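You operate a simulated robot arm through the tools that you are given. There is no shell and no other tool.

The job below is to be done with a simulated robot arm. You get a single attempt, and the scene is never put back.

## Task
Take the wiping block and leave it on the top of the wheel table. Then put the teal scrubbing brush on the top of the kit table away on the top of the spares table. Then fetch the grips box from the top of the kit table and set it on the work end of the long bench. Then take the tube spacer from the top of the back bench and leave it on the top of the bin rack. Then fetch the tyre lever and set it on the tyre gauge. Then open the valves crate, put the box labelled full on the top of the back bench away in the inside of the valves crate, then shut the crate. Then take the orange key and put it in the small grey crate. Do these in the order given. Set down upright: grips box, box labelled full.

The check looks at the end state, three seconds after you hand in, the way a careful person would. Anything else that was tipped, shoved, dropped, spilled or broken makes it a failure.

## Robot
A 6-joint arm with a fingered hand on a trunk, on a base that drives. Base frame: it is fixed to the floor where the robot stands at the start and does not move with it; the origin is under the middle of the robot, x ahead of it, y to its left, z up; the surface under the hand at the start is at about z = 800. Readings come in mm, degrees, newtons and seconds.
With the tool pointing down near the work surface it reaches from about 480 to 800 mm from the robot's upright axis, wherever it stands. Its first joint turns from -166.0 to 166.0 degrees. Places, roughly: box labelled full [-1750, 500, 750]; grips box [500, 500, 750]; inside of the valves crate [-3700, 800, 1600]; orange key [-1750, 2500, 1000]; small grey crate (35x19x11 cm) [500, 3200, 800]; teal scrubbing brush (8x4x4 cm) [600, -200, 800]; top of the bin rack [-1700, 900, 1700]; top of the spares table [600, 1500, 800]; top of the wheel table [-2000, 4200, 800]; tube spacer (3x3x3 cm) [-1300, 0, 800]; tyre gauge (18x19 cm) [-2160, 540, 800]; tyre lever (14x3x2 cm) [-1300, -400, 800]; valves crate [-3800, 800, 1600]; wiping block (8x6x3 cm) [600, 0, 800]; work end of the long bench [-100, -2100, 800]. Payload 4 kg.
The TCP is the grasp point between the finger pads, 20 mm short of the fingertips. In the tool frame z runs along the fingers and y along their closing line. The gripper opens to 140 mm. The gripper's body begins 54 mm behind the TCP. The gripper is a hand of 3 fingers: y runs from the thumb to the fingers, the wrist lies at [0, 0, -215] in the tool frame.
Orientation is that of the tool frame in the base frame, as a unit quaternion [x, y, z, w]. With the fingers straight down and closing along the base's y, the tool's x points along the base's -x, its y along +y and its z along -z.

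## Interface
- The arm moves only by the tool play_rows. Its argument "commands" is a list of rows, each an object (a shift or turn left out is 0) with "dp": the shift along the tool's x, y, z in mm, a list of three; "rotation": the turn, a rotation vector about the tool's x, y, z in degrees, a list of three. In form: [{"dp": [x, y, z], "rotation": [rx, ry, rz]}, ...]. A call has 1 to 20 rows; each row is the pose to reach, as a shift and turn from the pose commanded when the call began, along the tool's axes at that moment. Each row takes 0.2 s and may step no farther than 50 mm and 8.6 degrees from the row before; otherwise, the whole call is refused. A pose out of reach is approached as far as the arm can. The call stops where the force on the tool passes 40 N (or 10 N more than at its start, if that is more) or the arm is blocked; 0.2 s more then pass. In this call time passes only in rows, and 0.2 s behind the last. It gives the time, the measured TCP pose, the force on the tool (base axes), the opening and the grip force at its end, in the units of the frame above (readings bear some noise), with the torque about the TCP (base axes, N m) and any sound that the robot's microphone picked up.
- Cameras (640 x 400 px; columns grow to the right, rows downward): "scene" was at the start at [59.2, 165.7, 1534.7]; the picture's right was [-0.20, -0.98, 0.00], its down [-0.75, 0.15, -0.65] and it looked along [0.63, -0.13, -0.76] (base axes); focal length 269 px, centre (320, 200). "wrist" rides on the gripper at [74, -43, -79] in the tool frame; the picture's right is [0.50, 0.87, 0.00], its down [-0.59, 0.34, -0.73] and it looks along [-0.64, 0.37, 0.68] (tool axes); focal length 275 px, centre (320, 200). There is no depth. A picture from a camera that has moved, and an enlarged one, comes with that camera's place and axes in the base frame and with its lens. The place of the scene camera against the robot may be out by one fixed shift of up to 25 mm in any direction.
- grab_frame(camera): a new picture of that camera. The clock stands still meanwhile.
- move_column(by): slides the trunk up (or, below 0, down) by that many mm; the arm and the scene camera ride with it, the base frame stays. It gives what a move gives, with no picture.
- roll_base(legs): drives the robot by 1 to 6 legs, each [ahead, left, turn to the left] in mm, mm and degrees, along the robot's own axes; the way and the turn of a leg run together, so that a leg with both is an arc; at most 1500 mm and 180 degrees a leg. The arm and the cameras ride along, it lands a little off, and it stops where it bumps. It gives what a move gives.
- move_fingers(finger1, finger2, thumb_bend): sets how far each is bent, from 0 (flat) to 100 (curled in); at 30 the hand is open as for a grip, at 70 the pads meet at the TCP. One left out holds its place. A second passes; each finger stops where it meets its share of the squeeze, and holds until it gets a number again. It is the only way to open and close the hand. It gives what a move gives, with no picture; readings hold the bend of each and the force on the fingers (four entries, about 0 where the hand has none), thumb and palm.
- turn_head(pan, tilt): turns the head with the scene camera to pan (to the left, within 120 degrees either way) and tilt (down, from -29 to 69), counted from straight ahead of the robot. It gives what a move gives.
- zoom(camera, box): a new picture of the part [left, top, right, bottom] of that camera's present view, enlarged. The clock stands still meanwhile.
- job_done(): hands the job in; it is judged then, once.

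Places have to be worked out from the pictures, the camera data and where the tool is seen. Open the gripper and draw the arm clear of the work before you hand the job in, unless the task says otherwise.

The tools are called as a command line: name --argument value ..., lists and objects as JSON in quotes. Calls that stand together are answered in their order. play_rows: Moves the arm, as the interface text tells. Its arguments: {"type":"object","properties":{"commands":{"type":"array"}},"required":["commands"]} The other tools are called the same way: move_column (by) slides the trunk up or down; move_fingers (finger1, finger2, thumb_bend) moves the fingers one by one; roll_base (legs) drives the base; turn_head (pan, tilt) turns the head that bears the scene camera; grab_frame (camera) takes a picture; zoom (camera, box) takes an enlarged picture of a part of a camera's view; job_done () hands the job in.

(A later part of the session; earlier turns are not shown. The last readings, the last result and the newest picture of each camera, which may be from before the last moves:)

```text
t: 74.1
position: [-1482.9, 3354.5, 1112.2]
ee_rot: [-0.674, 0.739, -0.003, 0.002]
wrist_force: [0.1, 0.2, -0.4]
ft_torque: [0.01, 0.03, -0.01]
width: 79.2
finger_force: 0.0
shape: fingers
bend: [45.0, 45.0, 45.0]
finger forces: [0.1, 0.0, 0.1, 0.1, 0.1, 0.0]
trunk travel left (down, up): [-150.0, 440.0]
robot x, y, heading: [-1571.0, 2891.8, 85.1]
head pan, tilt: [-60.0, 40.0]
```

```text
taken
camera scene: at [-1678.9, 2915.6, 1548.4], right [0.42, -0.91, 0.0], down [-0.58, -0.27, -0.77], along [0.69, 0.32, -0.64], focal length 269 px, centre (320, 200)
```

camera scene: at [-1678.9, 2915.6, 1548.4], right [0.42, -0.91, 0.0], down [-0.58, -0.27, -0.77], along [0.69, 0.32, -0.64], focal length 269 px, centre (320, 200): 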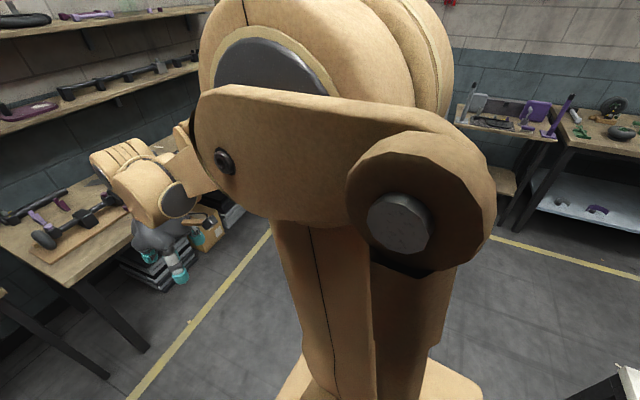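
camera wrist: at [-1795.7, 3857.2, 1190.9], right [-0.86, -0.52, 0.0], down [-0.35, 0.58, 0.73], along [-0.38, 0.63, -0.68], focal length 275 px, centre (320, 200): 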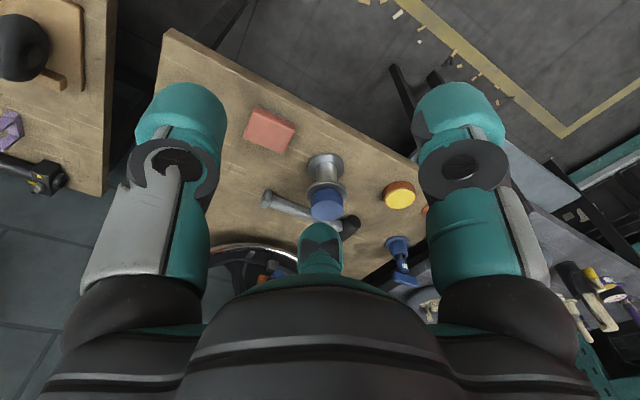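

The base was blocked moving sideways and got nudged round to 85°, which suggests its rear right touched something. I'll look behind on both sides before moving.

turn_head --pan -120 --tilt 50

grab_frame --camera "scene"

turn_head --pan 120 --tilt 45

grab_frame --camera "scene"

```text
t: 75.4
position: [-1483.2, 3353.9, 1113.7]
ee_rot: [-0.674, 0.739, -0.002, 0.0]
wrist_force: [0.0, -0.1, 0.1]
ft_torque: [0.0, -0.02, -0.02]
width: 79.3
finger_force: 0.1
shape: fingers
bend: [45.0, 45.0, 45.0]
finger forces: [0.0, 0.0, 0.0, 0.0, 0.0, 0.0]
trunk travel left (down, up): [-150.0, 440.0]
robot x, y, heading: [-1568.0, 2893.3, 85.1]
head pan, tilt: [-120.0, 50.0]
```

```text
taken
camera scene: at [-1693.0, 2835.6, 1534.2], right [-0.57, -0.82, 0.0], down [-0.63, 0.44, -0.64], along [0.53, -0.37, -0.77], focal length 269 px, centre (320, 200)
```

scene: 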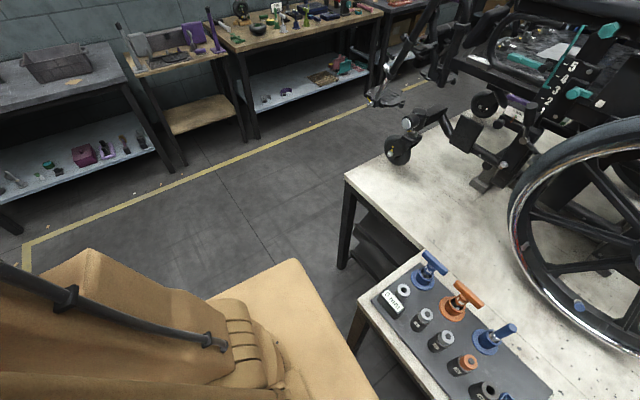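

```text
t: 78.8
position: [-1482.2, 3353.9, 1111.5]
ee_rot: [-0.674, 0.739, -0.002, 0.001]
wrist_force: [-0.8, 0.0, -0.4]
ft_torque: [-0.01, -0.01, 0.02]
width: 79.2
finger_force: 0.1
shape: fingers
bend: [45.0, 45.0, 45.0]
finger forces: [0.0, 0.0, 0.1, 0.0, 0.0, 0.1]
trunk travel left (down, up): [-150.0, 440.0]
robot x, y, heading: [-1569.1, 2889.2, 84.9]
head pan, tilt: [120.0, 45.0]
```

```text
taken
camera scene: at [-1829.8, 2845.6, 1541.1], right [-0.42, 0.91, 0.0], down [0.64, 0.3, -0.71], along [-0.64, -0.3, -0.71], focal length 269 px, centre (320, 200)
```

scene: 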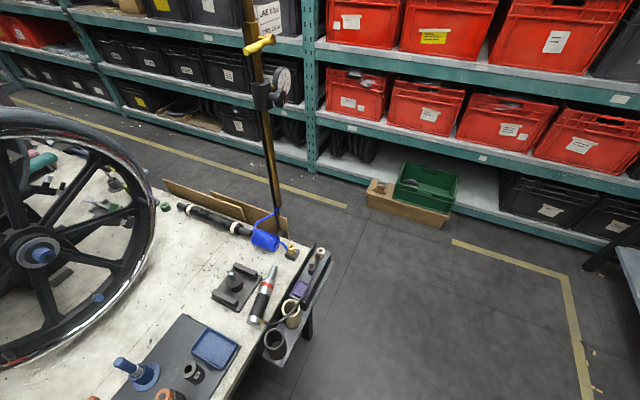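

The rear of the base touched the end table of the island (its corner is near [−1541, 2595]); nothing on it looks disturbed. I'll go forward 130 mm to clear it, straighten up, then go right and back down the aisle.

roll_base --legs '[[140, 0, 5.1], [0, -1180, 0]]'

turn_head --pan 120 --tilt 45

grab_frame --camera "scene"

```text
t: 85.7
position: [-341.5, 3505.5, 1112.3]
ee_rot: [0.708, -0.706, 0.002, 0.0]
wrist_force: [-0.5, 0.2, -0.5]
ft_torque: [-0.01, 0.01, 0.02]
width: 79.3
finger_force: 0.0
shape: fingers
bend: [45.0, 45.0, 45.0]
finger forces: [0.1, 0.1, 0.1, 0.1, 0.0, 0.1]
trunk travel left (down, up): [-150.0, 440.0]
robot x, y, heading: [-383.9, 3036.3, 90.5]
head pan, tilt: [120.0, 45.0]
```

```text
t: 86.3
position: [-340.8, 3505.3, 1114.2]
ee_rot: [0.708, -0.706, 0.003, -0.002]
wrist_force: [-0.2, 0.4, -0.2]
ft_torque: [-0.01, -0.03, -0.02]
width: 79.2
finger_force: 0.2
shape: fingers
bend: [45.0, 45.0, 45.0]
finger forces: [0.1, 0.0, 0.0, 0.0, 0.0, 0.0]
trunk travel left (down, up): [-150.0, 440.0]
robot x, y, heading: [-384.4, 3037.7, 90.4]
head pan, tilt: [120.0, 45.0]
```

```text
taken
camera scene: at [-639.4, 2965.8, 1541.1], right [-0.51, 0.86, 0.0], down [0.61, 0.36, -0.71], along [-0.61, -0.36, -0.71], focal length 269 px, centre (320, 200)
```

scene: 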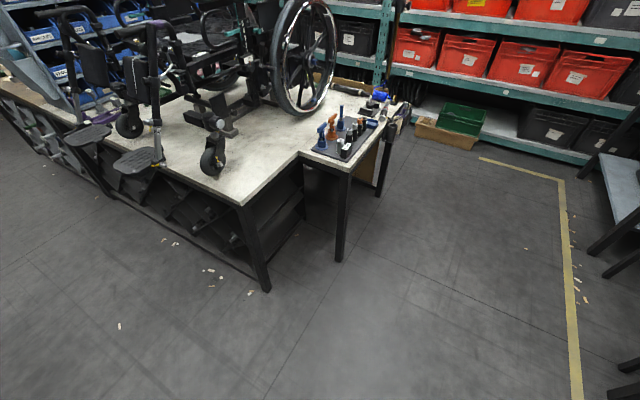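

The end table is undisturbed. I'll back down the aisle to y≈1590 and look at the spares table on the way.

roll_base --legs '[[-1450, 0, -0.4]]'

turn_head --pan -60 --tilt 35

grab_frame --camera "scene"

turn_head --pan -120 --tilt 35

grab_frame --camera "scene"

```text
t: 93.5
position: [-335.4, 2051.5, 1113.7]
ee_rot: [-0.705, 0.709, -0.002, 0.002]
wrist_force: [-0.7, -0.1, -0.4]
ft_torque: [0.02, -0.01, -0.02]
width: 79.4
finger_force: 0.0
shape: fingers
bend: [45.0, 45.0, 45.0]
finger forces: [0.0, 0.0, 0.1, 0.0, 0.1, 0.0]
trunk travel left (down, up): [-150.0, 440.0]
robot x, y, heading: [-382.5, 1584.1, 89.8]
head pan, tilt: [120.0, 45.0]
```

```text
t: 96.2
position: [-334.5, 2050.7, 1113.2]
ee_rot: [-0.705, 0.709, -0.003, 0.0]
wrist_force: [-0.3, -0.1, 0.8]
ft_torque: [0.01, 0.04, 0.0]
width: 79.3
finger_force: 0.1
shape: fingers
bend: [45.0, 45.0, 45.0]
finger forces: [0.1, 0.0, 0.1, 0.0, 0.1, 0.0]
trunk travel left (down, up): [-150.0, 440.0]
robot x, y, heading: [-381.7, 1584.5, 89.8]
head pan, tilt: [-60.0, 35.0]
```

```text
taken
camera scene: at [-490.7, 1598.6, 1555.9], right [0.5, -0.87, 0.0], down [-0.5, -0.29, -0.82], along [0.71, 0.41, -0.57], focal length 269 px, centre (320, 200)
```

scene: 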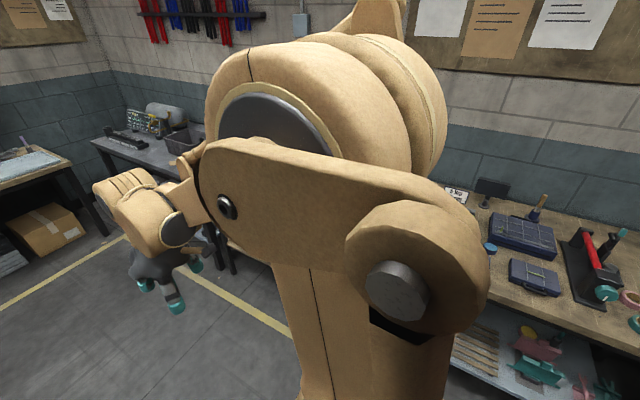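

```text
t: 97.5
position: [-334.5, 2050.8, 1112.4]
ee_rot: [-0.705, 0.709, -0.002, 0.001]
wrist_force: [-0.1, -0.4, 0.1]
ft_torque: [0.0, 0.01, 0.01]
width: 79.1
finger_force: 0.1
shape: fingers
bend: [45.0, 45.0, 45.0]
finger forces: [0.0, 0.1, 0.1, 0.0, 0.0, 0.1]
trunk travel left (down, up): [-150.0, 440.0]
robot x, y, heading: [-379.5, 1582.2, 90.0]
head pan, tilt: [-120.0, 35.0]
```

```text
taken
camera scene: at [-490.9, 1510.5, 1555.9], right [-0.5, -0.86, 0.0], down [-0.5, 0.29, -0.82], along [0.71, -0.41, -0.57], focal length 269 px, centre (320, 200)
```

scene: 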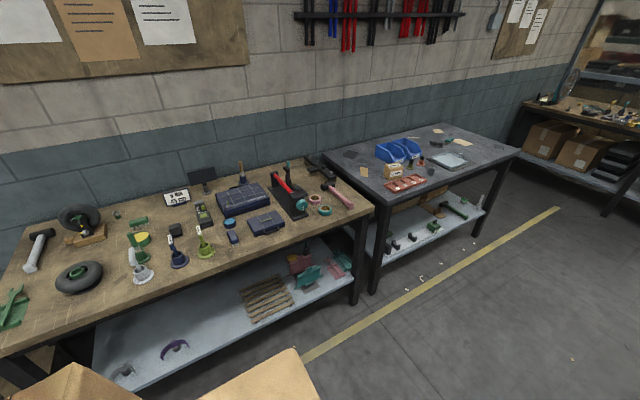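

zoom --camera "scene" --box '[0, 140, 380, 380]'

```text
1.67 times, centred on (190, 260) of scene
camera zoom: at [-490.9, 1510.5, 1555.9], right [-0.5, -0.86, 0.0], down [-0.5, 0.29, -0.82], along [0.71, -0.41, -0.57], focal length 448 px, centre (537, 100)
```

zoom: 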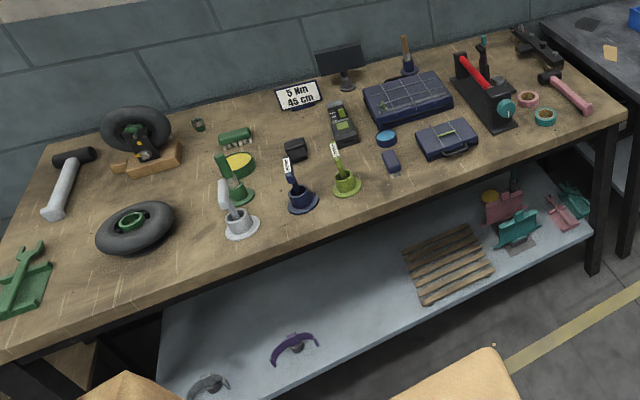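

The spares table is crowded, so I'll pick a gap when I stand in front of it. Continuing back to the kit table, turning to face it.

roll_base --legs '[[-1500, 0, 0], [-130, 0, 0], [0, 0, -90], [370, 0, 0]]'

turn_head --pan -15 --tilt 50

grab_frame --camera "scene"

grab_frame --camera "wrist"

```text
t: 111.6
position: [441.8, -96.9, 1113.1]
ee_rot: [0.008, 1.0, -0.002, -0.001]
wrist_force: [-0.1, -1.2, -0.5]
ft_torque: [-0.02, 0.01, -0.01]
width: 79.4
finger_force: 0.0
shape: fingers
bend: [45.0, 45.0, 45.0]
finger forces: [0.0, 0.0, 0.0, 0.0, 0.1, 0.0]
trunk travel left (down, up): [-150.0, 440.0]
robot x, y, heading: [-26.2, -48.3, -0.8]
head pan, tilt: [-120.0, 35.0]
```

```text
t: 113.4
position: [441.4, -96.7, 1112.8]
ee_rot: [0.008, 1.0, -0.003, -0.001]
wrist_force: [0.1, -0.1, -0.8]
ft_torque: [0.01, 0.01, 0.0]
width: 79.2
finger_force: 0.0
shape: fingers
bend: [45.0, 45.0, 45.0]
finger forces: [0.1, 0.0, 0.0, 0.0, 0.0, 0.0]
trunk travel left (down, up): [-150.0, 440.0]
robot x, y, heading: [-25.7, -46.9, -0.7]
head pan, tilt: [-15.0, 50.0]
```

```text
taken
camera scene: at [33.9, 114.5, 1534.2], right [-0.27, -0.96, 0.0], down [-0.74, 0.21, -0.64], along [0.62, -0.18, -0.77], focal length 269 px, centre (320, 200)
```

scene: 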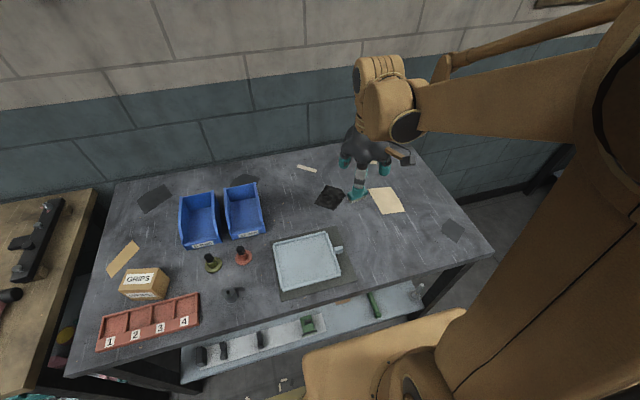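

```text
taken
camera wrist: at [366.7, -136.8, 1190.7], right [-0.48, 0.87, 0.0], down [0.59, 0.33, 0.73], along [0.64, 0.35, -0.68], focal length 275 px, centre (320, 200)
```

wrist: 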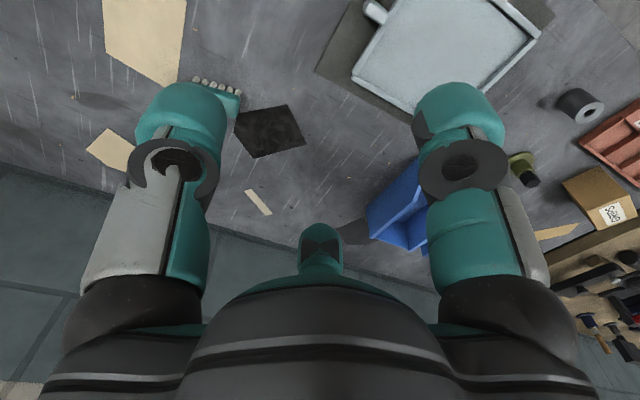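

The small dark tube on the kit table looks different in this view; I'll zoom in to check it and the brush.

zoom --camera "scene" --box '[180, 230, 300, 320]'

zoom --camera "wrist" --box '[60, 40, 340, 215]'

```text
4.44 times, centred on (240, 275) of scene
camera zoom: at [33.9, 114.5, 1534.2], right [-0.27, -0.96, 0.0], down [-0.74, 0.21, -0.64], along [0.62, -0.18, -0.77], focal length 1194 px, centre (676, -133)
```

zoom: 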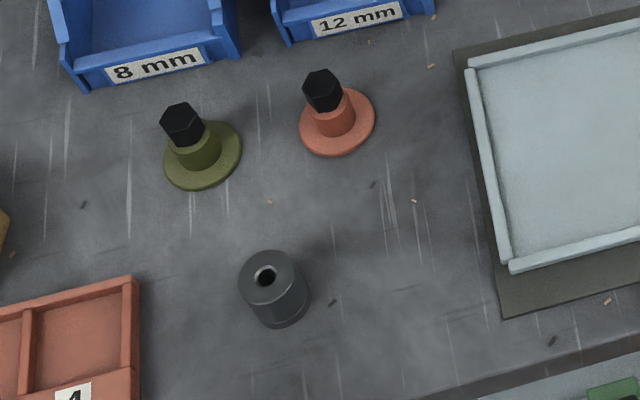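

```text
2.29 times, centred on (200, 128) of wrist
camera zoom: at [366.7, -136.8, 1190.7], right [-0.48, 0.87, 0.0], down [0.59, 0.33, 0.73], along [0.64, 0.35, -0.68], focal length 629 px, centre (594, 366)
```

zoom: 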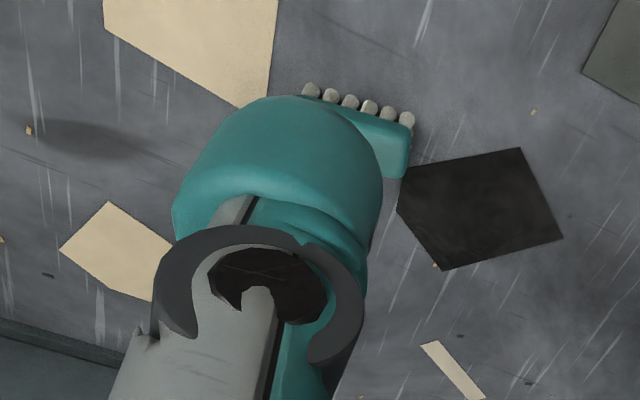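

The tube is fine, just seen from another angle. The brush is near [594, −170] with its long side along y; I'll open the hand wider and move above it for a close look.

move_fingers --finger1 38 --finger2 38 --thumb_bend 38

play_rows --commands '[{"dp": [-30, -16, 10]}, {"dp": [-60, -32, 40]}, {"dp": [-90, -48, 75]}, {"dp": [-120, -64, 110]}, {"dp": [-153, -82, 145]}, {"dp": [-153, -82, 180]}, {"dp": [-153, -82, 208]}]'

grab_frame --camera "wrist"

```text
t: 114.4
position: [440.8, -96.7, 1112.4]
ee_rot: [0.009, 1.0, -0.003, -0.001]
wrist_force: [-0.5, 0.7, 0.0]
ft_torque: [-0.02, -0.02, 0.01]
width: 100.7
finger_force: 0.0
shape: fingers
bend: [38.0, 38.0, 38.0]
finger forces: [0.0, 0.1, 0.0, 0.0, 0.0, 0.0]
trunk travel left (down, up): [-150.0, 440.0]
robot x, y, heading: [-26.4, -45.8, -0.8]
head pan, tilt: [-15.0, 50.0]
```

```text
refused: row 5 steps farther than a row can; nothing moved
```

```text
taken
camera wrist: at [366.7, -136.8, 1190.7], right [-0.48, 0.87, 0.0], down [0.59, 0.33, 0.73], along [0.64, 0.35, -0.68], focal length 275 px, centre (320, 200)
```

wrist: 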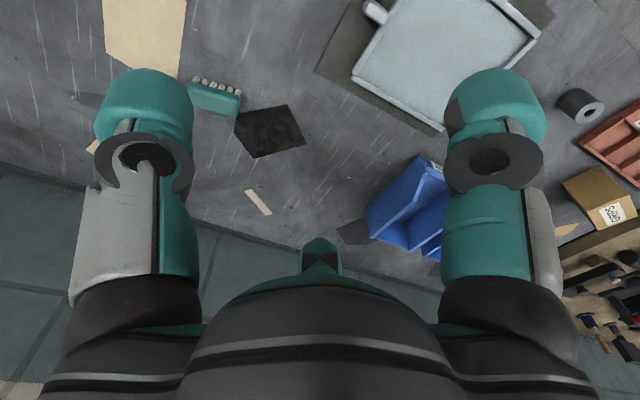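

One row stepped too far; I'll resend with smaller steps.

play_rows --commands '[{"dp": [-30, -16, 10]}, {"dp": [-60, -32, 40]}, {"dp": [-90, -48, 70]}, {"dp": [-120, -64, 100]}, {"dp": [-140, -76, 130]}, {"dp": [-153, -82, 170]}, {"dp": [-153, -82, 208]}]'

grab_frame --camera "wrist"

```text
t: 116.0
position: [594.2, -182.6, 905.3]
ee_rot: [0.009, 1.0, -0.002, -0.002]
wrist_force: [0.1, 0.5, -0.9]
ft_torque: [-0.01, -0.02, 0.0]
width: 101.2
finger_force: 0.1
shape: fingers
bend: [38.0, 38.0, 38.0]
finger forces: [0.0, 0.1, 0.1, 0.0, 0.0, 0.0]
trunk travel left (down, up): [-150.0, 440.0]
robot x, y, heading: [-25.4, -46.2, -0.8]
head pan, tilt: [-15.0, 50.0]
```

```text
taken
camera wrist: at [518.8, -223.1, 982.3], right [-0.48, 0.87, 0.0], down [0.59, 0.33, 0.73], along [0.64, 0.35, -0.68], focal length 275 px, centre (320, 200)
```

wrist: 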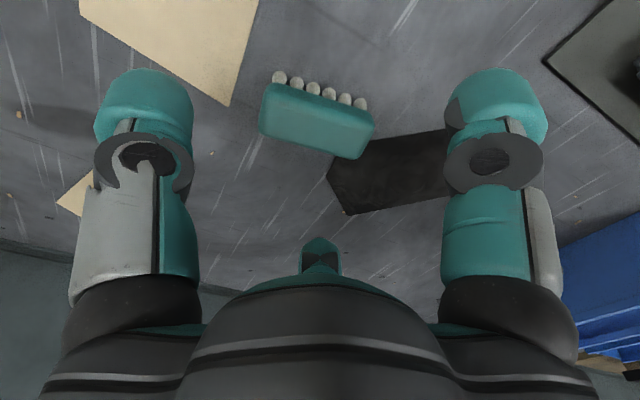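

The brush centre is near [599, −181], its long axis turned about 13° from y. I'll yaw the hand to match, shift so the two fingers meet its sides and the thumb its end, and check.

play_rows --commands '[{"dp": [-3, -4, 5], "rotation": [0, 0, -6]}, {"dp": [-7, -9.5, 10], "rotation": [0, 0, -13]}, {"dp": [-7, -9.5, 25], "rotation": [0, 0, -13]}]'

grab_frame --camera "wrist"

```text
t: 116.8
position: [599.1, -192.5, 878.7]
ee_rot: [-0.104, 0.995, -0.002, -0.001]
wrist_force: [0.4, -0.1, -0.9]
ft_torque: [-0.01, 0.03, 0.0]
width: 100.8
finger_force: 0.1
shape: fingers
bend: [38.0, 38.0, 38.0]
finger forces: [0.0, 0.1, 0.1, 0.0, 0.0, 0.2]
trunk travel left (down, up): [-150.0, 440.0]
robot x, y, heading: [-25.9, -45.9, -1.0]
head pan, tilt: [-15.0, 50.0]
```

```text
taken
camera wrist: at [536.4, -248.3, 957.9], right [-0.67, 0.74, 0.0], down [0.51, 0.46, 0.73], along [0.54, 0.49, -0.68], focal length 275 px, centre (320, 200)
```

wrist: 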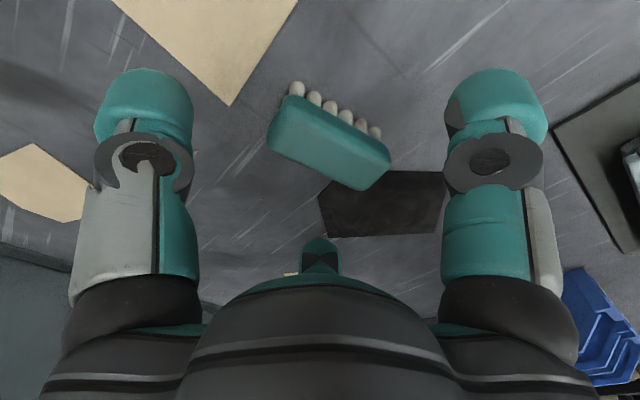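

The hand is aligned and the brush sits centred under it. I'll lower so the fingertips end just above the table.

play_rows --commands '[{"dp": [0, 0, 20]}, {"dp": [0, 0, 36]}, {"dp": [0, 0, 46]}]'

move_fingers --finger1 56 --finger2 56 --thumb_bend 50

grab_frame --camera "wrist"

```text
t: 117.6
position: [599.5, -192.9, 833.4]
ee_rot: [-0.104, 0.995, -0.001, -0.001]
wrist_force: [-1.4, 1.0, 0.0]
ft_torque: [-0.01, -0.02, 0.01]
width: 100.7
finger_force: 0.0
shape: fingers
bend: [38.0, 38.0, 38.0]
finger forces: [0.0, 0.0, 0.1, 0.0, 0.0, 0.1]
trunk travel left (down, up): [-150.0, 440.0]
robot x, y, heading: [-27.4, -47.2, -0.8]
head pan, tilt: [-15.0, 50.0]
```

```text
t: 118.6
position: [599.8, -192.3, 833.3]
ee_rot: [-0.105, 0.994, -0.002, -0.001]
wrist_force: [0.0, 1.6, -0.4]
ft_torque: [-0.02, 0.03, 0.01]
width: 54.6
finger_force: 0.6
shape: fingers
bend: [56.0, 56.0, 50.0]
finger forces: [0.0, 0.0, 0.0, 0.1, 0.0, 0.0]
trunk travel left (down, up): [-150.0, 440.0]
robot x, y, heading: [-28.1, -45.9, -0.5]
head pan, tilt: [-15.0, 50.0]
```

```text
taken
camera wrist: at [536.1, -248.1, 911.7], right [-0.67, 0.74, 0.0], down [0.51, 0.46, 0.73], along [0.55, 0.49, -0.68], focal length 275 px, centre (320, 200)
```

wrist: 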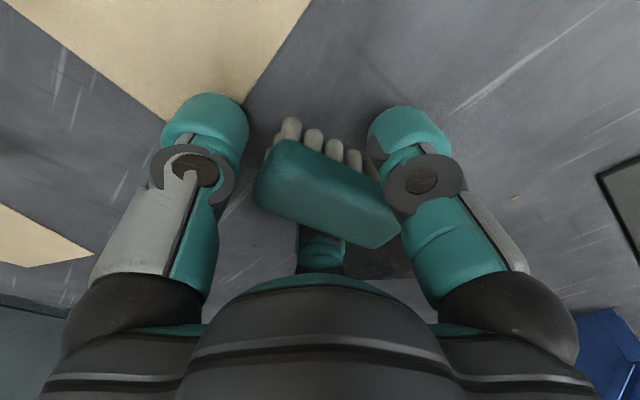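

No contact yet. I'll close a bit further, evenly.

move_fingers --finger1 61 --finger2 61 --thumb_bend 56

move_fingers --finger1 64 --finger2 64 --thumb_bend 59

grab_frame --camera "wrist"

```text
t: 119.6
position: [599.3, -192.4, 834.3]
ee_rot: [-0.105, 0.994, -0.002, 0.0]
wrist_force: [-1.0, -0.2, 0.1]
ft_torque: [0.0, 0.01, 0.0]
width: 42.2
finger_force: 3.1
shape: fingers
bend: [59.0, 59.0, 55.0]
finger forces: [2.0, 2.0, 0.1, 0.0, 1.9, 0.0]
trunk travel left (down, up): [-150.0, 440.0]
robot x, y, heading: [-24.8, -41.5, -1.0]
head pan, tilt: [-15.0, 50.0]
```

```text
t: 120.6
position: [599.2, -191.4, 833.2]
ee_rot: [-0.105, 0.994, -0.002, -0.001]
wrist_force: [-0.2, 0.5, -0.7]
ft_torque: [0.0, -0.02, 0.0]
width: 40.0
finger_force: 7.3
shape: fingers
bend: [60.0, 60.0, 57.0]
finger forces: [5.3, 5.0, 0.0, 0.0, 5.0, 0.0]
trunk travel left (down, up): [-150.0, 440.0]
robot x, y, heading: [-30.0, -47.0, -0.8]
head pan, tilt: [-15.0, 50.0]
```

```text
taken
camera wrist: at [536.1, -248.1, 911.7], right [-0.67, 0.74, 0.0], down [0.51, 0.46, 0.73], along [0.55, 0.49, -0.68], focal length 275 px, centre (320, 200)
```

wrist: 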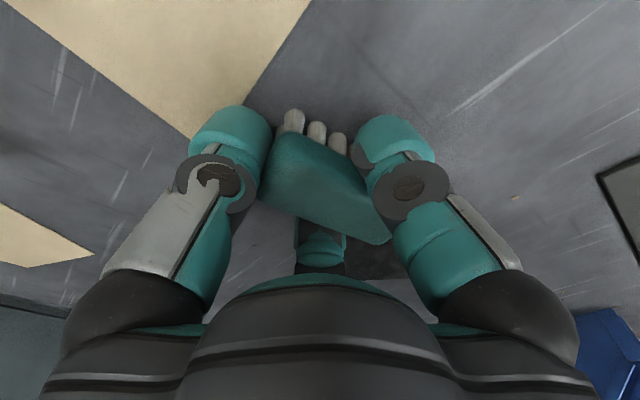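

A balanced three-point hold at 5 N each. I'll firm it up slightly and lift.

move_fingers --finger1 66 --finger2 66 --thumb_bend 61

play_rows --commands '[{"dp": [0, 0, -10]}, {"dp": [0, 0, -30]}, {"dp": [0, 0, -60]}]'

grab_frame --camera "wrist"

```text
t: 121.6
position: [599.2, -192.9, 834.2]
ee_rot: [-0.104, 0.995, -0.003, -0.001]
wrist_force: [0.3, 0.4, -0.7]
ft_torque: [-0.01, -0.01, -0.04]
width: 38.5
finger_force: 11.2
shape: fingers
bend: [60.0, 60.0, 58.0]
finger forces: [7.6, 7.3, 0.0, 0.0, 7.8, 0.1]
trunk travel left (down, up): [-150.0, 440.0]
robot x, y, heading: [-29.2, -47.7, -1.0]
head pan, tilt: [-15.0, 50.0]
```

```text
t: 122.4
position: [599.5, -191.0, 893.3]
ee_rot: [-0.104, 0.995, -0.002, 0.001]
wrist_force: [-0.3, 0.3, -0.5]
ft_torque: [0.01, 0.0, -0.04]
width: 38.7
finger_force: 11.0
shape: fingers
bend: [60.0, 60.0, 58.0]
finger forces: [7.5, 7.3, 0.1, 0.0, 7.5, 0.0]
trunk travel left (down, up): [-150.0, 440.0]
robot x, y, heading: [-28.6, -45.6, -0.8]
head pan, tilt: [-15.0, 50.0]
```

```text
taken
camera wrist: at [535.5, -247.5, 971.9], right [-0.67, 0.74, 0.0], down [0.51, 0.46, 0.73], along [0.55, 0.49, -0.68], focal length 275 px, centre (320, 200)
```

wrist: 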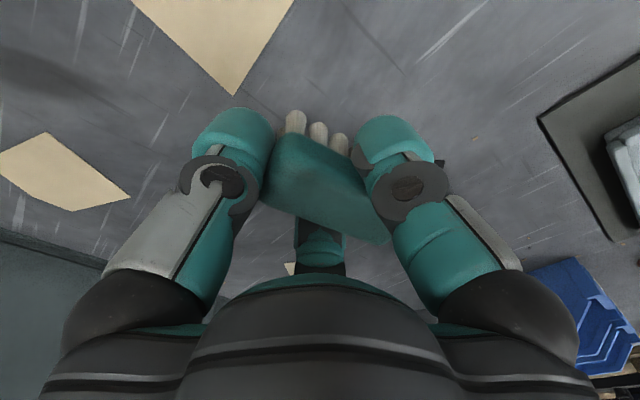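

The brush is up and secure. I'll raise it and draw it in.

play_rows --commands '[{"dp": [0, 0, -45]}, {"dp": [0, 0, -90]}, {"dp": [0, 0, -135]}, {"dp": [10, 10, -180]}, {"dp": [40, 35, -210]}, {"dp": [75, 65, -222]}, {"dp": [105, 95, -222]}, {"dp": [130, 128, -222]}]'

turn_head --pan 60 --tilt 40

grab_frame --camera "scene"

```text
t: 124.2
position: [444.8, -91.3, 1115.8]
ee_rot: [-0.104, 0.995, -0.003, -0.001]
wrist_force: [0.4, 0.8, -1.2]
ft_torque: [-0.02, -0.01, 0.01]
width: 38.6
finger_force: 11.2
shape: fingers
bend: [60.0, 60.0, 58.0]
finger forces: [7.6, 7.2, 0.0, 0.1, 7.2, 0.0]
trunk travel left (down, up): [-150.0, 440.0]
robot x, y, heading: [-22.9, -45.7, -0.9]
head pan, tilt: [-15.0, 50.0]
```

```text
t: 125.7
position: [445.9, -90.8, 1116.2]
ee_rot: [-0.105, 0.994, -0.002, 0.0]
wrist_force: [0.4, -1.0, -1.3]
ft_torque: [0.01, -0.03, -0.02]
width: 38.3
finger_force: 10.8
shape: fingers
bend: [60.0, 60.0, 58.0]
finger forces: [7.6, 7.2, 0.1, 0.0, 7.1, 0.0]
trunk travel left (down, up): [-150.0, 440.0]
robot x, y, heading: [-30.6, -48.6, -0.9]
head pan, tilt: [60.0, 40.0]
```

```text
taken
camera scene: at [3.4, 208.5, 1548.4], right [0.86, -0.51, 0.0], down [-0.33, -0.55, -0.77], along [0.39, 0.66, -0.64], focal length 269 px, centre (320, 200)
```

scene: 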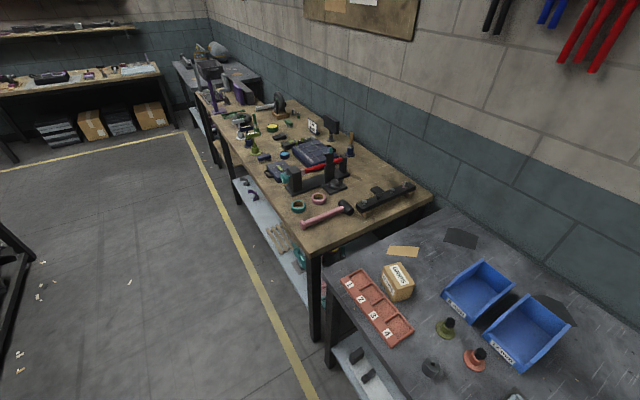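

I'll back off from the tables, then slide left along the aisle to stand before the spares table.

roll_base --legs '[[-250, 0, 0.9], [0, 1450, 0]]'

turn_head --pan 0 --tilt 45

grab_frame --camera "scene"

turn_head --pan 35 --tilt 45

grab_frame --camera "scene"

```text
t: 134.3
position: [190.2, 1368.9, 1115.9]
ee_rot: [-0.116, 0.993, -0.002, 0.0]
wrist_force: [0.1, -0.2, -0.5]
ft_torque: [0.03, 0.0, 0.01]
width: 38.3
finger_force: 10.9
shape: fingers
bend: [60.0, 60.0, 58.0]
finger forces: [7.6, 7.2, 0.0, 0.1, 7.2, 0.1]
trunk travel left (down, up): [-150.0, 440.0]
robot x, y, heading: [-283.8, 1407.2, 0.6]
head pan, tilt: [60.0, 40.0]
```

```text
t: 135.6
position: [190.5, 1368.6, 1115.9]
ee_rot: [-0.116, 0.993, -0.001, 0.0]
wrist_force: [0.5, 0.8, -1.0]
ft_torque: [0.01, 0.0, 0.01]
width: 38.3
finger_force: 10.8
shape: fingers
bend: [60.0, 60.0, 58.0]
finger forces: [7.7, 7.2, 0.0, 0.1, 7.2, 0.1]
trunk travel left (down, up): [-150.0, 440.0]
robot x, y, heading: [-283.2, 1404.4, 0.1]
head pan, tilt: [0.0, 45.0]
```

```text
taken
camera scene: at [-219.3, 1585.6, 1541.1], right [0.01, -1.0, 0.0], down [-0.71, -0.01, -0.71], along [0.71, 0.01, -0.71], focal length 269 px, centre (320, 200)
```

scene: 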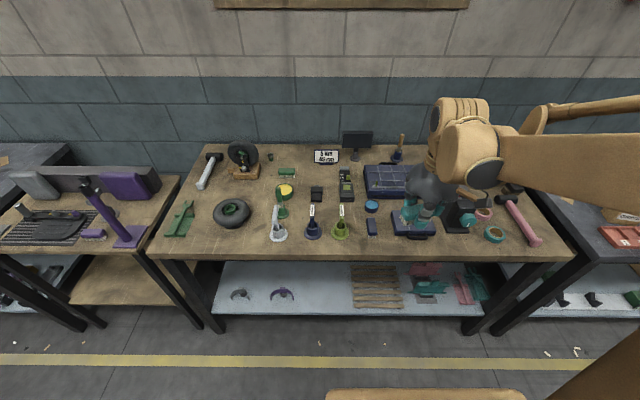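

```text
t: 136.6
position: [190.3, 1368.6, 1116.5]
ee_rot: [-0.115, 0.993, -0.002, -0.001]
wrist_force: [0.7, 0.0, 0.0]
ft_torque: [-0.02, 0.01, 0.02]
width: 38.2
finger_force: 11.6
shape: fingers
bend: [60.0, 60.0, 58.0]
finger forces: [7.7, 7.2, 0.0, 0.0, 7.3, 0.0]
trunk travel left (down, up): [-150.0, 440.0]
robot x, y, heading: [-282.5, 1402.8, 0.4]
head pan, tilt: [35.0, 45.0]
```

```text
taken
camera scene: at [-234.4, 1632.0, 1541.1], right [0.58, -0.81, 0.0], down [-0.58, -0.41, -0.71], along [0.58, 0.41, -0.71], focal length 269 px, centre (320, 200)
```

scene: 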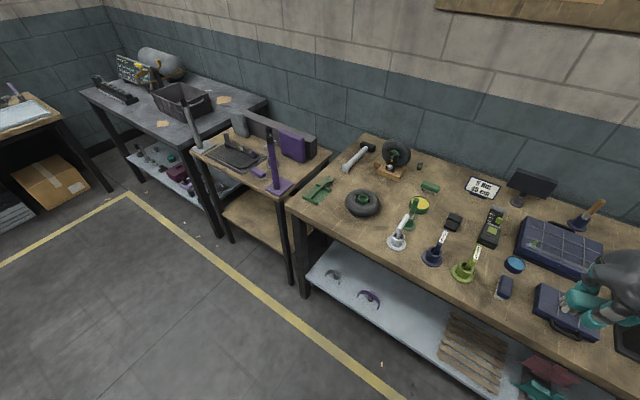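

turn_head --pan 0 --tilt 45

zoom --camera "scene" --box '[150, 130, 390, 280]'

grab_frame --camera "wrist"

```text
t: 137.6
position: [190.8, 1367.7, 1115.3]
ee_rot: [-0.116, 0.993, -0.002, -0.001]
wrist_force: [0.8, -0.1, -0.3]
ft_torque: [-0.03, 0.0, 0.02]
width: 38.6
finger_force: 11.4
shape: fingers
bend: [60.0, 60.0, 58.0]
finger forces: [7.6, 7.1, 0.0, 0.0, 7.2, 0.0]
trunk travel left (down, up): [-150.0, 440.0]
robot x, y, heading: [-284.7, 1401.2, 0.6]
head pan, tilt: [0.0, 45.0]
```

```text
2.67 times, centred on (270, 205) of scene
camera zoom: at [-219.3, 1585.6, 1541.1], right [0.01, -1.0, 0.0], down [-0.71, -0.01, -0.71], along [0.71, 0.01, -0.71], focal length 716 px, centre (453, 187)
```

zoom: 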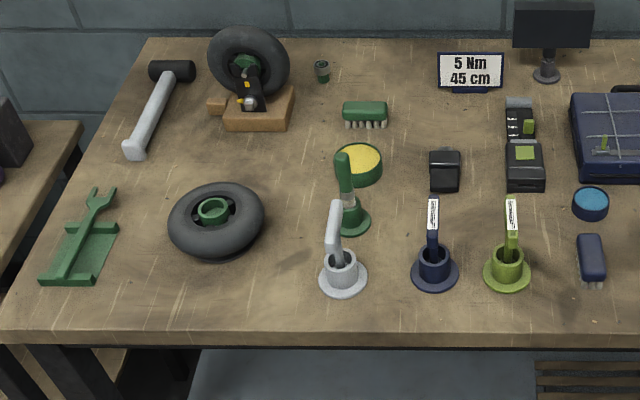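

```text
taken
camera wrist: at [128.7, 1311.3, 1194.0], right [-0.69, 0.73, 0.0], down [0.49, 0.47, 0.73], along [0.53, 0.5, -0.68], focal length 275 px, centre (320, 200)
```

wrist: 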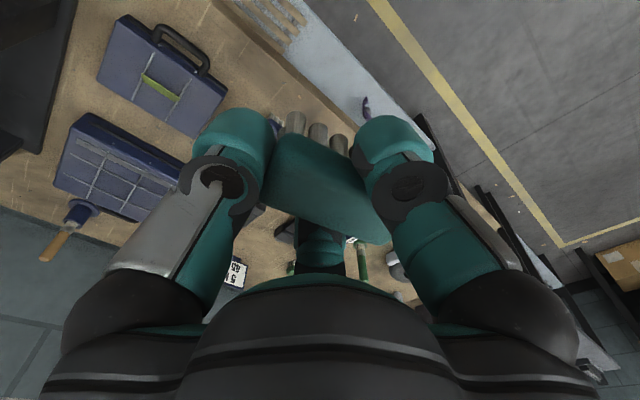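

The front-left part of the spares table, around [330, 1890] between the green fork, the tyre and the front edge, is free. I'll slide left 480 mm so it lies straight ahead.

roll_base --legs '[[0, 500, 0]]'

grab_frame --camera "scene"

grab_frame --camera "wrist"

```text
t: 140.5
position: [186.8, 1870.1, 1115.6]
ee_rot: [-0.116, 0.993, -0.002, 0.0]
wrist_force: [0.7, 0.4, -0.4]
ft_torque: [-0.01, 0.0, 0.02]
width: 38.2
finger_force: 10.5
shape: fingers
bend: [60.0, 60.0, 58.0]
finger forces: [7.7, 7.2, 0.0, 0.0, 7.2, 0.0]
trunk travel left (down, up): [-150.0, 440.0]
robot x, y, heading: [-286.3, 1905.1, 0.4]
head pan, tilt: [0.0, 45.0]
```

```text
taken
camera scene: at [-223.6, 2087.8, 1541.0], right [0.01, -1.0, 0.0], down [-0.71, -0.01, -0.71], along [0.71, 0.01, -0.71], focal length 269 px, centre (320, 200)
```

scene: 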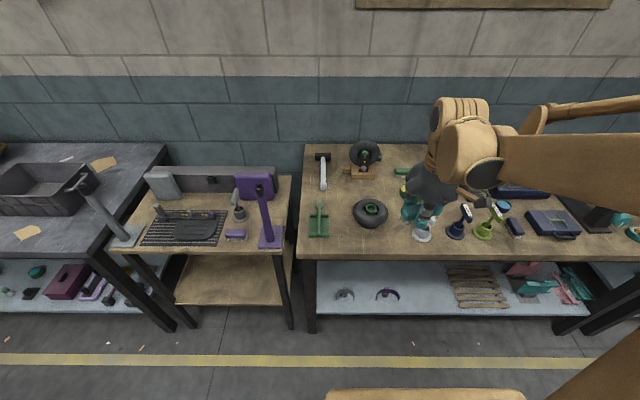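

```text
taken
camera wrist: at [124.2, 1813.1, 1194.1], right [-0.69, 0.73, 0.0], down [0.49, 0.47, 0.73], along [0.53, 0.5, -0.68], focal length 275 px, centre (320, 200)
```

wrist: 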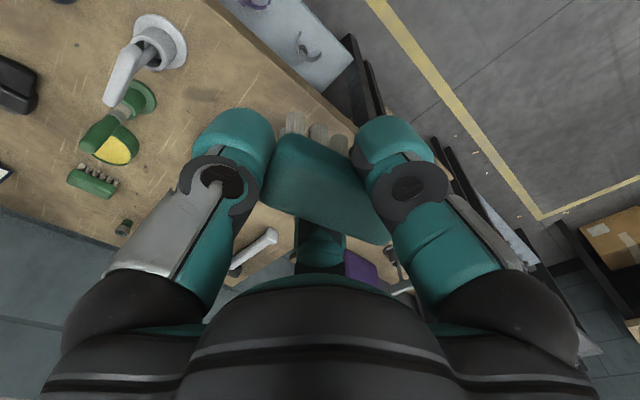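

I'll carry the brush over the free patch at z≈930 and look with the wrist camera.

play_rows --commands '[{"dp": [-36, -5, 0]}, {"dp": [-72, -10, 0]}, {"dp": [-108, -14, 10]}, {"dp": [-143, -18, 25]}, {"dp": [-143, -18, 70]}, {"dp": [-143, -18, 115]}, {"dp": [-143, -18, 155]}, {"dp": [-143, -18, 185]}]'

grab_frame --camera "wrist"

zoom --camera "scene" --box '[290, 130, 480, 270]'

```text
t: 142.3
position: [330.9, 1883.7, 930.8]
ee_rot: [-0.116, 0.993, -0.002, -0.001]
wrist_force: [-0.3, 0.6, -0.6]
ft_torque: [0.02, -0.02, -0.04]
width: 38.3
finger_force: 10.6
shape: fingers
bend: [60.0, 60.0, 58.0]
finger forces: [7.6, 7.3, 0.0, 0.0, 7.0, 0.0]
trunk travel left (down, up): [-150.0, 440.0]
robot x, y, heading: [-287.6, 1906.3, 0.5]
head pan, tilt: [0.0, 45.0]
```

```text
taken
camera wrist: at [268.3, 1826.9, 1008.3], right [-0.69, 0.73, 0.0], down [0.5, 0.47, 0.73], along [0.53, 0.5, -0.68], focal length 275 px, centre (320, 200)
```

wrist: 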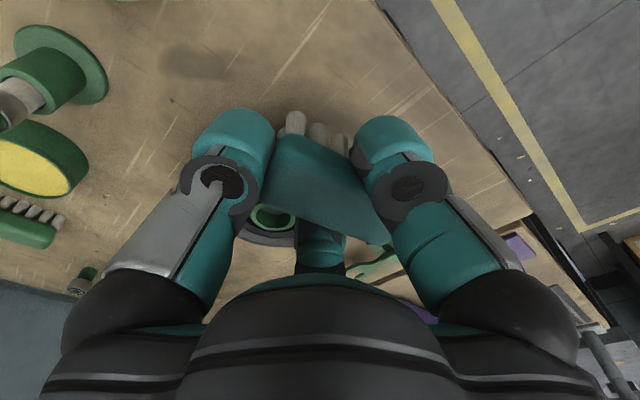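

```text
2.86 times, centred on (385, 200) of scene
camera zoom: at [-222.8, 2087.2, 1541.1], right [0.01, -1.0, 0.0], down [-0.71, -0.01, -0.71], along [0.71, 0.01, -0.71], focal length 768 px, centre (134, 200)
```

zoom: 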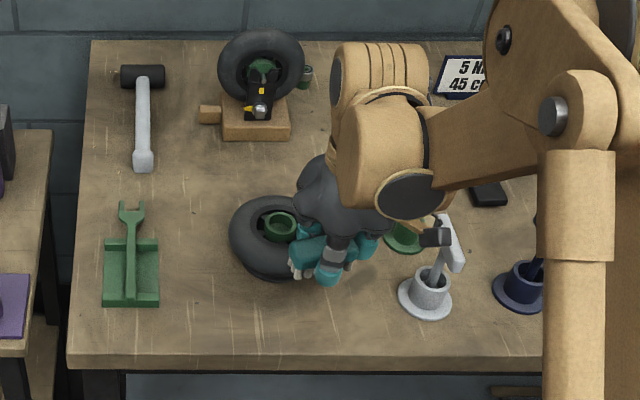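

The tyre's edge reaches x≈370, so a spot further right, about [325, 1832] between the tyre and the silver plunger, gives the fingers more room. I'll shift there and lower to z≈860.

play_rows --commands '[{"dp": [9, -25, 0]}, {"dp": [18, -50, 5]}, {"dp": [18, -50, 30]}, {"dp": [18, -50, 55]}, {"dp": [18, -50, 70]}]'

grab_frame --camera "wrist"

zoom --camera "scene" --box '[290, 130, 480, 270]'

```text
t: 143.5
position: [323.6, 1831.7, 861.3]
ee_rot: [-0.116, 0.993, -0.002, -0.001]
wrist_force: [0.3, -0.2, 0.0]
ft_torque: [0.02, 0.02, -0.03]
width: 38.3
finger_force: 10.8
shape: fingers
bend: [60.0, 61.0, 58.0]
finger forces: [7.6, 7.2, 0.0, 0.1, 6.9, 0.1]
trunk travel left (down, up): [-150.0, 440.0]
robot x, y, heading: [-289.0, 1903.8, 0.5]
head pan, tilt: [0.0, 45.0]
```

```text
taken
camera wrist: at [262.2, 1773.6, 939.0], right [-0.69, 0.73, 0.0], down [0.5, 0.47, 0.73], along [0.53, 0.5, -0.68], focal length 275 px, centre (320, 200)
```

wrist: 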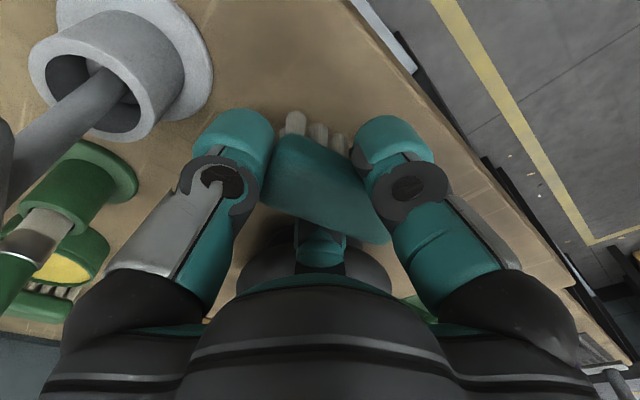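

```text
2.86 times, centred on (385, 200) of scene
camera zoom: at [-223.1, 2087.1, 1541.1], right [0.01, -1.0, 0.0], down [-0.71, -0.01, -0.71], along [0.71, 0.01, -0.71], focal length 768 px, centre (134, 200)
```

zoom: 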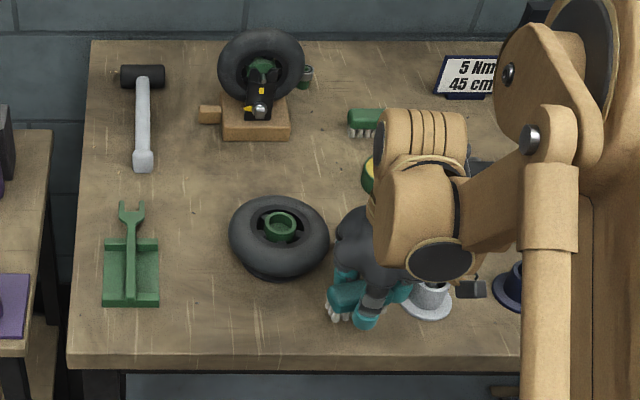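

The third finger stays about 25 mm off the tyre and the thumb well off the plunger. I'll continue down slowly, watching the force.

play_rows --commands '[{"dp": [0, 0, 10]}, {"dp": [0, 0, 18]}, {"dp": [0, 0, 23]}, {"dp": [0, 0, 25]}]'

play_rows --commands '[{"dp": [0, 0, 1.5]}, {"dp": [0, 0, 3]}, {"dp": [0, 0, 4.5]}]'

grab_frame --camera "wrist"

```text
t: 144.5
position: [322.8, 1830.5, 835.6]
ee_rot: [-0.116, 0.993, -0.002, 0.0]
wrist_force: [-0.3, -0.3, -1.1]
ft_torque: [-0.02, -0.03, -0.02]
width: 38.0
finger_force: 10.7
shape: fingers
bend: [60.0, 61.0, 58.0]
finger forces: [7.7, 7.2, 0.0, 0.0, 6.9, 0.0]
trunk travel left (down, up): [-150.0, 440.0]
robot x, y, heading: [-286.6, 1903.9, 0.2]
head pan, tilt: [0.0, 45.0]
```

```text
t: 145.3
position: [322.8, 1831.0, 833.1]
ee_rot: [-0.116, 0.993, -0.003, 0.0]
wrist_force: [2.0, -0.7, 12.5]
ft_torque: [0.05, -0.02, -0.02]
width: 37.7
finger_force: 13.1
shape: fingers
bend: [60.0, 61.0, 58.0]
finger forces: [8.9, 9.8, 0.0, 0.0, 7.7, 0.1]
trunk travel left (down, up): [-150.0, 440.0]
robot x, y, heading: [-285.4, 1907.0, 0.6]
head pan, tilt: [0.0, 45.0]
```

```text
taken
camera wrist: at [261.1, 1773.9, 910.4], right [-0.69, 0.73, 0.0], down [0.49, 0.47, 0.73], along [0.53, 0.5, -0.68], focal length 275 px, centre (320, 200)
```

wrist: 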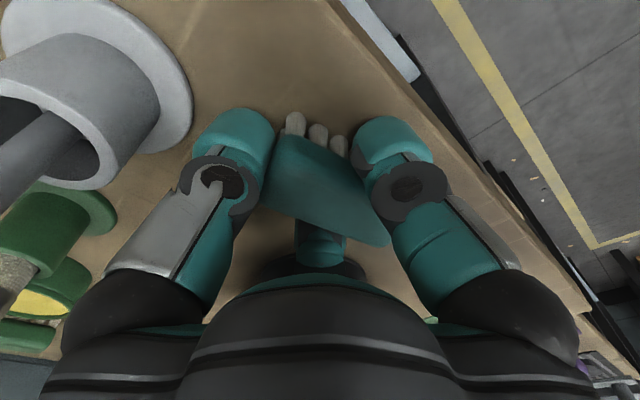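

Contact at z 833 with 12 N, so the brush is standing on the table. I'll open just enough to release.

move_fingers --finger1 53 --finger2 53 --thumb_bend 49

grab_frame --camera "wrist"

```text
t: 146.3
position: [322.7, 1829.9, 830.8]
ee_rot: [-0.116, 0.993, -0.002, -0.001]
wrist_force: [0.4, 0.0, -0.5]
ft_torque: [0.05, -0.04, 0.01]
width: 60.3
finger_force: 0.0
shape: fingers
bend: [53.0, 53.0, 49.0]
finger forces: [0.0, 0.0, 0.1, 0.0, 0.0, 0.0]
trunk travel left (down, up): [-150.0, 440.0]
robot x, y, heading: [-285.6, 1909.1, 0.3]
head pan, tilt: [0.0, 45.0]
```

```text
taken
camera wrist: at [261.5, 1774.0, 909.7], right [-0.69, 0.73, 0.0], down [0.49, 0.47, 0.73], along [0.53, 0.5, -0.68], focal length 275 px, centre (320, 200)
```

wrist: 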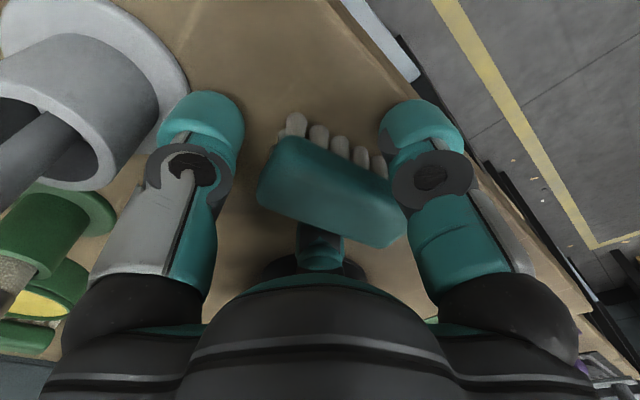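

Forces are zero and the brush stands on its bristles. I'll lift straight up and retreat.

play_rows --commands '[{"dp": [0, 0, -8]}, {"dp": [0, 0, -25]}, {"dp": [0, 0, -50]}, {"dp": [0, 0, -95]}, {"dp": [0, 0, -140]}, {"dp": [0, 0, -185]}, {"dp": [0, 0, -230]}, {"dp": [0, 0, -275]}, {"dp": [40, 0, -282]}, {"dp": [85, 0, -282]}, {"dp": [130, 0, -282]}]'

zoom --camera "scene" --box '[290, 130, 480, 270]'

```text
t: 148.7
position: [193.8, 1803.4, 1114.4]
ee_rot: [-0.116, 0.993, -0.001, -0.001]
wrist_force: [-0.5, 0.1, 1.1]
ft_torque: [0.0, -0.01, 0.02]
width: 60.7
finger_force: 0.2
shape: fingers
bend: [53.0, 53.0, 49.0]
finger forces: [0.0, 0.0, 0.0, 0.0, 0.0, 0.0]
trunk travel left (down, up): [-150.0, 440.0]
robot x, y, heading: [-287.6, 1903.3, 0.7]
head pan, tilt: [0.0, 45.0]
```

```text
2.86 times, centred on (385, 200) of scene
camera zoom: at [-224.9, 2087.1, 1541.2], right [0.01, -1.0, 0.0], down [-0.71, -0.01, -0.71], along [0.71, 0.01, -0.71], focal length 768 px, centre (134, 200)
```

zoom: 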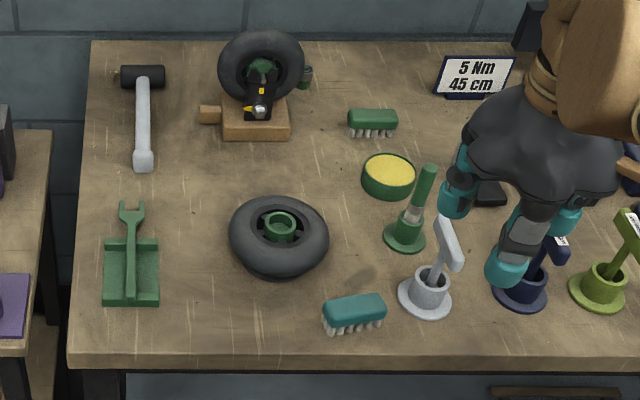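

The brush is placed neatly. Now for the grips box: I'll slide right to y≈480 and move a little closer to the kit table, then look.

roll_base --legs '[[0, -1420, -0.5], [130, 0, 0]]'

turn_head --pan 0 --tilt 50

grab_frame --camera "scene"

grab_frame --camera "wrist"

```text
t: 156.7
position: [335.0, 383.8, 1114.3]
ee_rot: [-0.112, 0.994, -0.002, -0.001]
wrist_force: [-0.4, -0.1, 0.1]
ft_torque: [0.01, -0.03, -0.03]
width: 60.5
finger_force: 0.1
shape: fingers
bend: [53.0, 53.0, 49.0]
finger forces: [0.0, 0.0, 0.0, 0.1, 0.0, 0.0]
trunk travel left (down, up): [-150.0, 440.0]
robot x, y, heading: [-148.6, 494.2, -0.1]
head pan, tilt: [0.0, 45.0]
```

```text
t: 157.3
position: [333.6, 384.2, 1113.8]
ee_rot: [-0.112, 0.994, -0.001, 0.0]
wrist_force: [0.1, 0.7, 0.0]
ft_torque: [-0.03, 0.06, 0.0]
width: 60.7
finger_force: 0.1
shape: fingers
bend: [53.0, 53.0, 49.0]
finger forces: [0.0, 0.1, 0.0, 0.1, 0.1, 0.1]
trunk travel left (down, up): [-150.0, 440.0]
robot x, y, heading: [-148.1, 483.9, 0.1]
head pan, tilt: [0.0, 50.0]
```

```text
taken
camera scene: at [-88.8, 671.4, 1534.2], right [0.0, -1.0, 0.0], down [-0.77, 0.0, -0.64], along [0.64, 0.0, -0.77], focal length 269 px, centre (320, 200)
```

scene: 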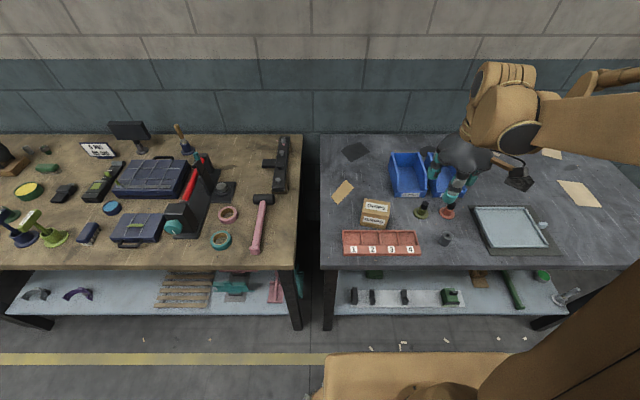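

```text
taken
camera wrist: at [271.2, 327.4, 1192.2], right [-0.68, 0.73, 0.0], down [0.5, 0.47, 0.73], along [0.54, 0.5, -0.68], focal length 275 px, centre (320, 200)
```

wrist: 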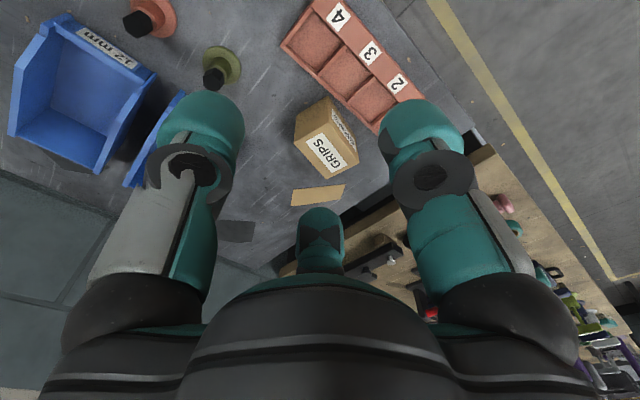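

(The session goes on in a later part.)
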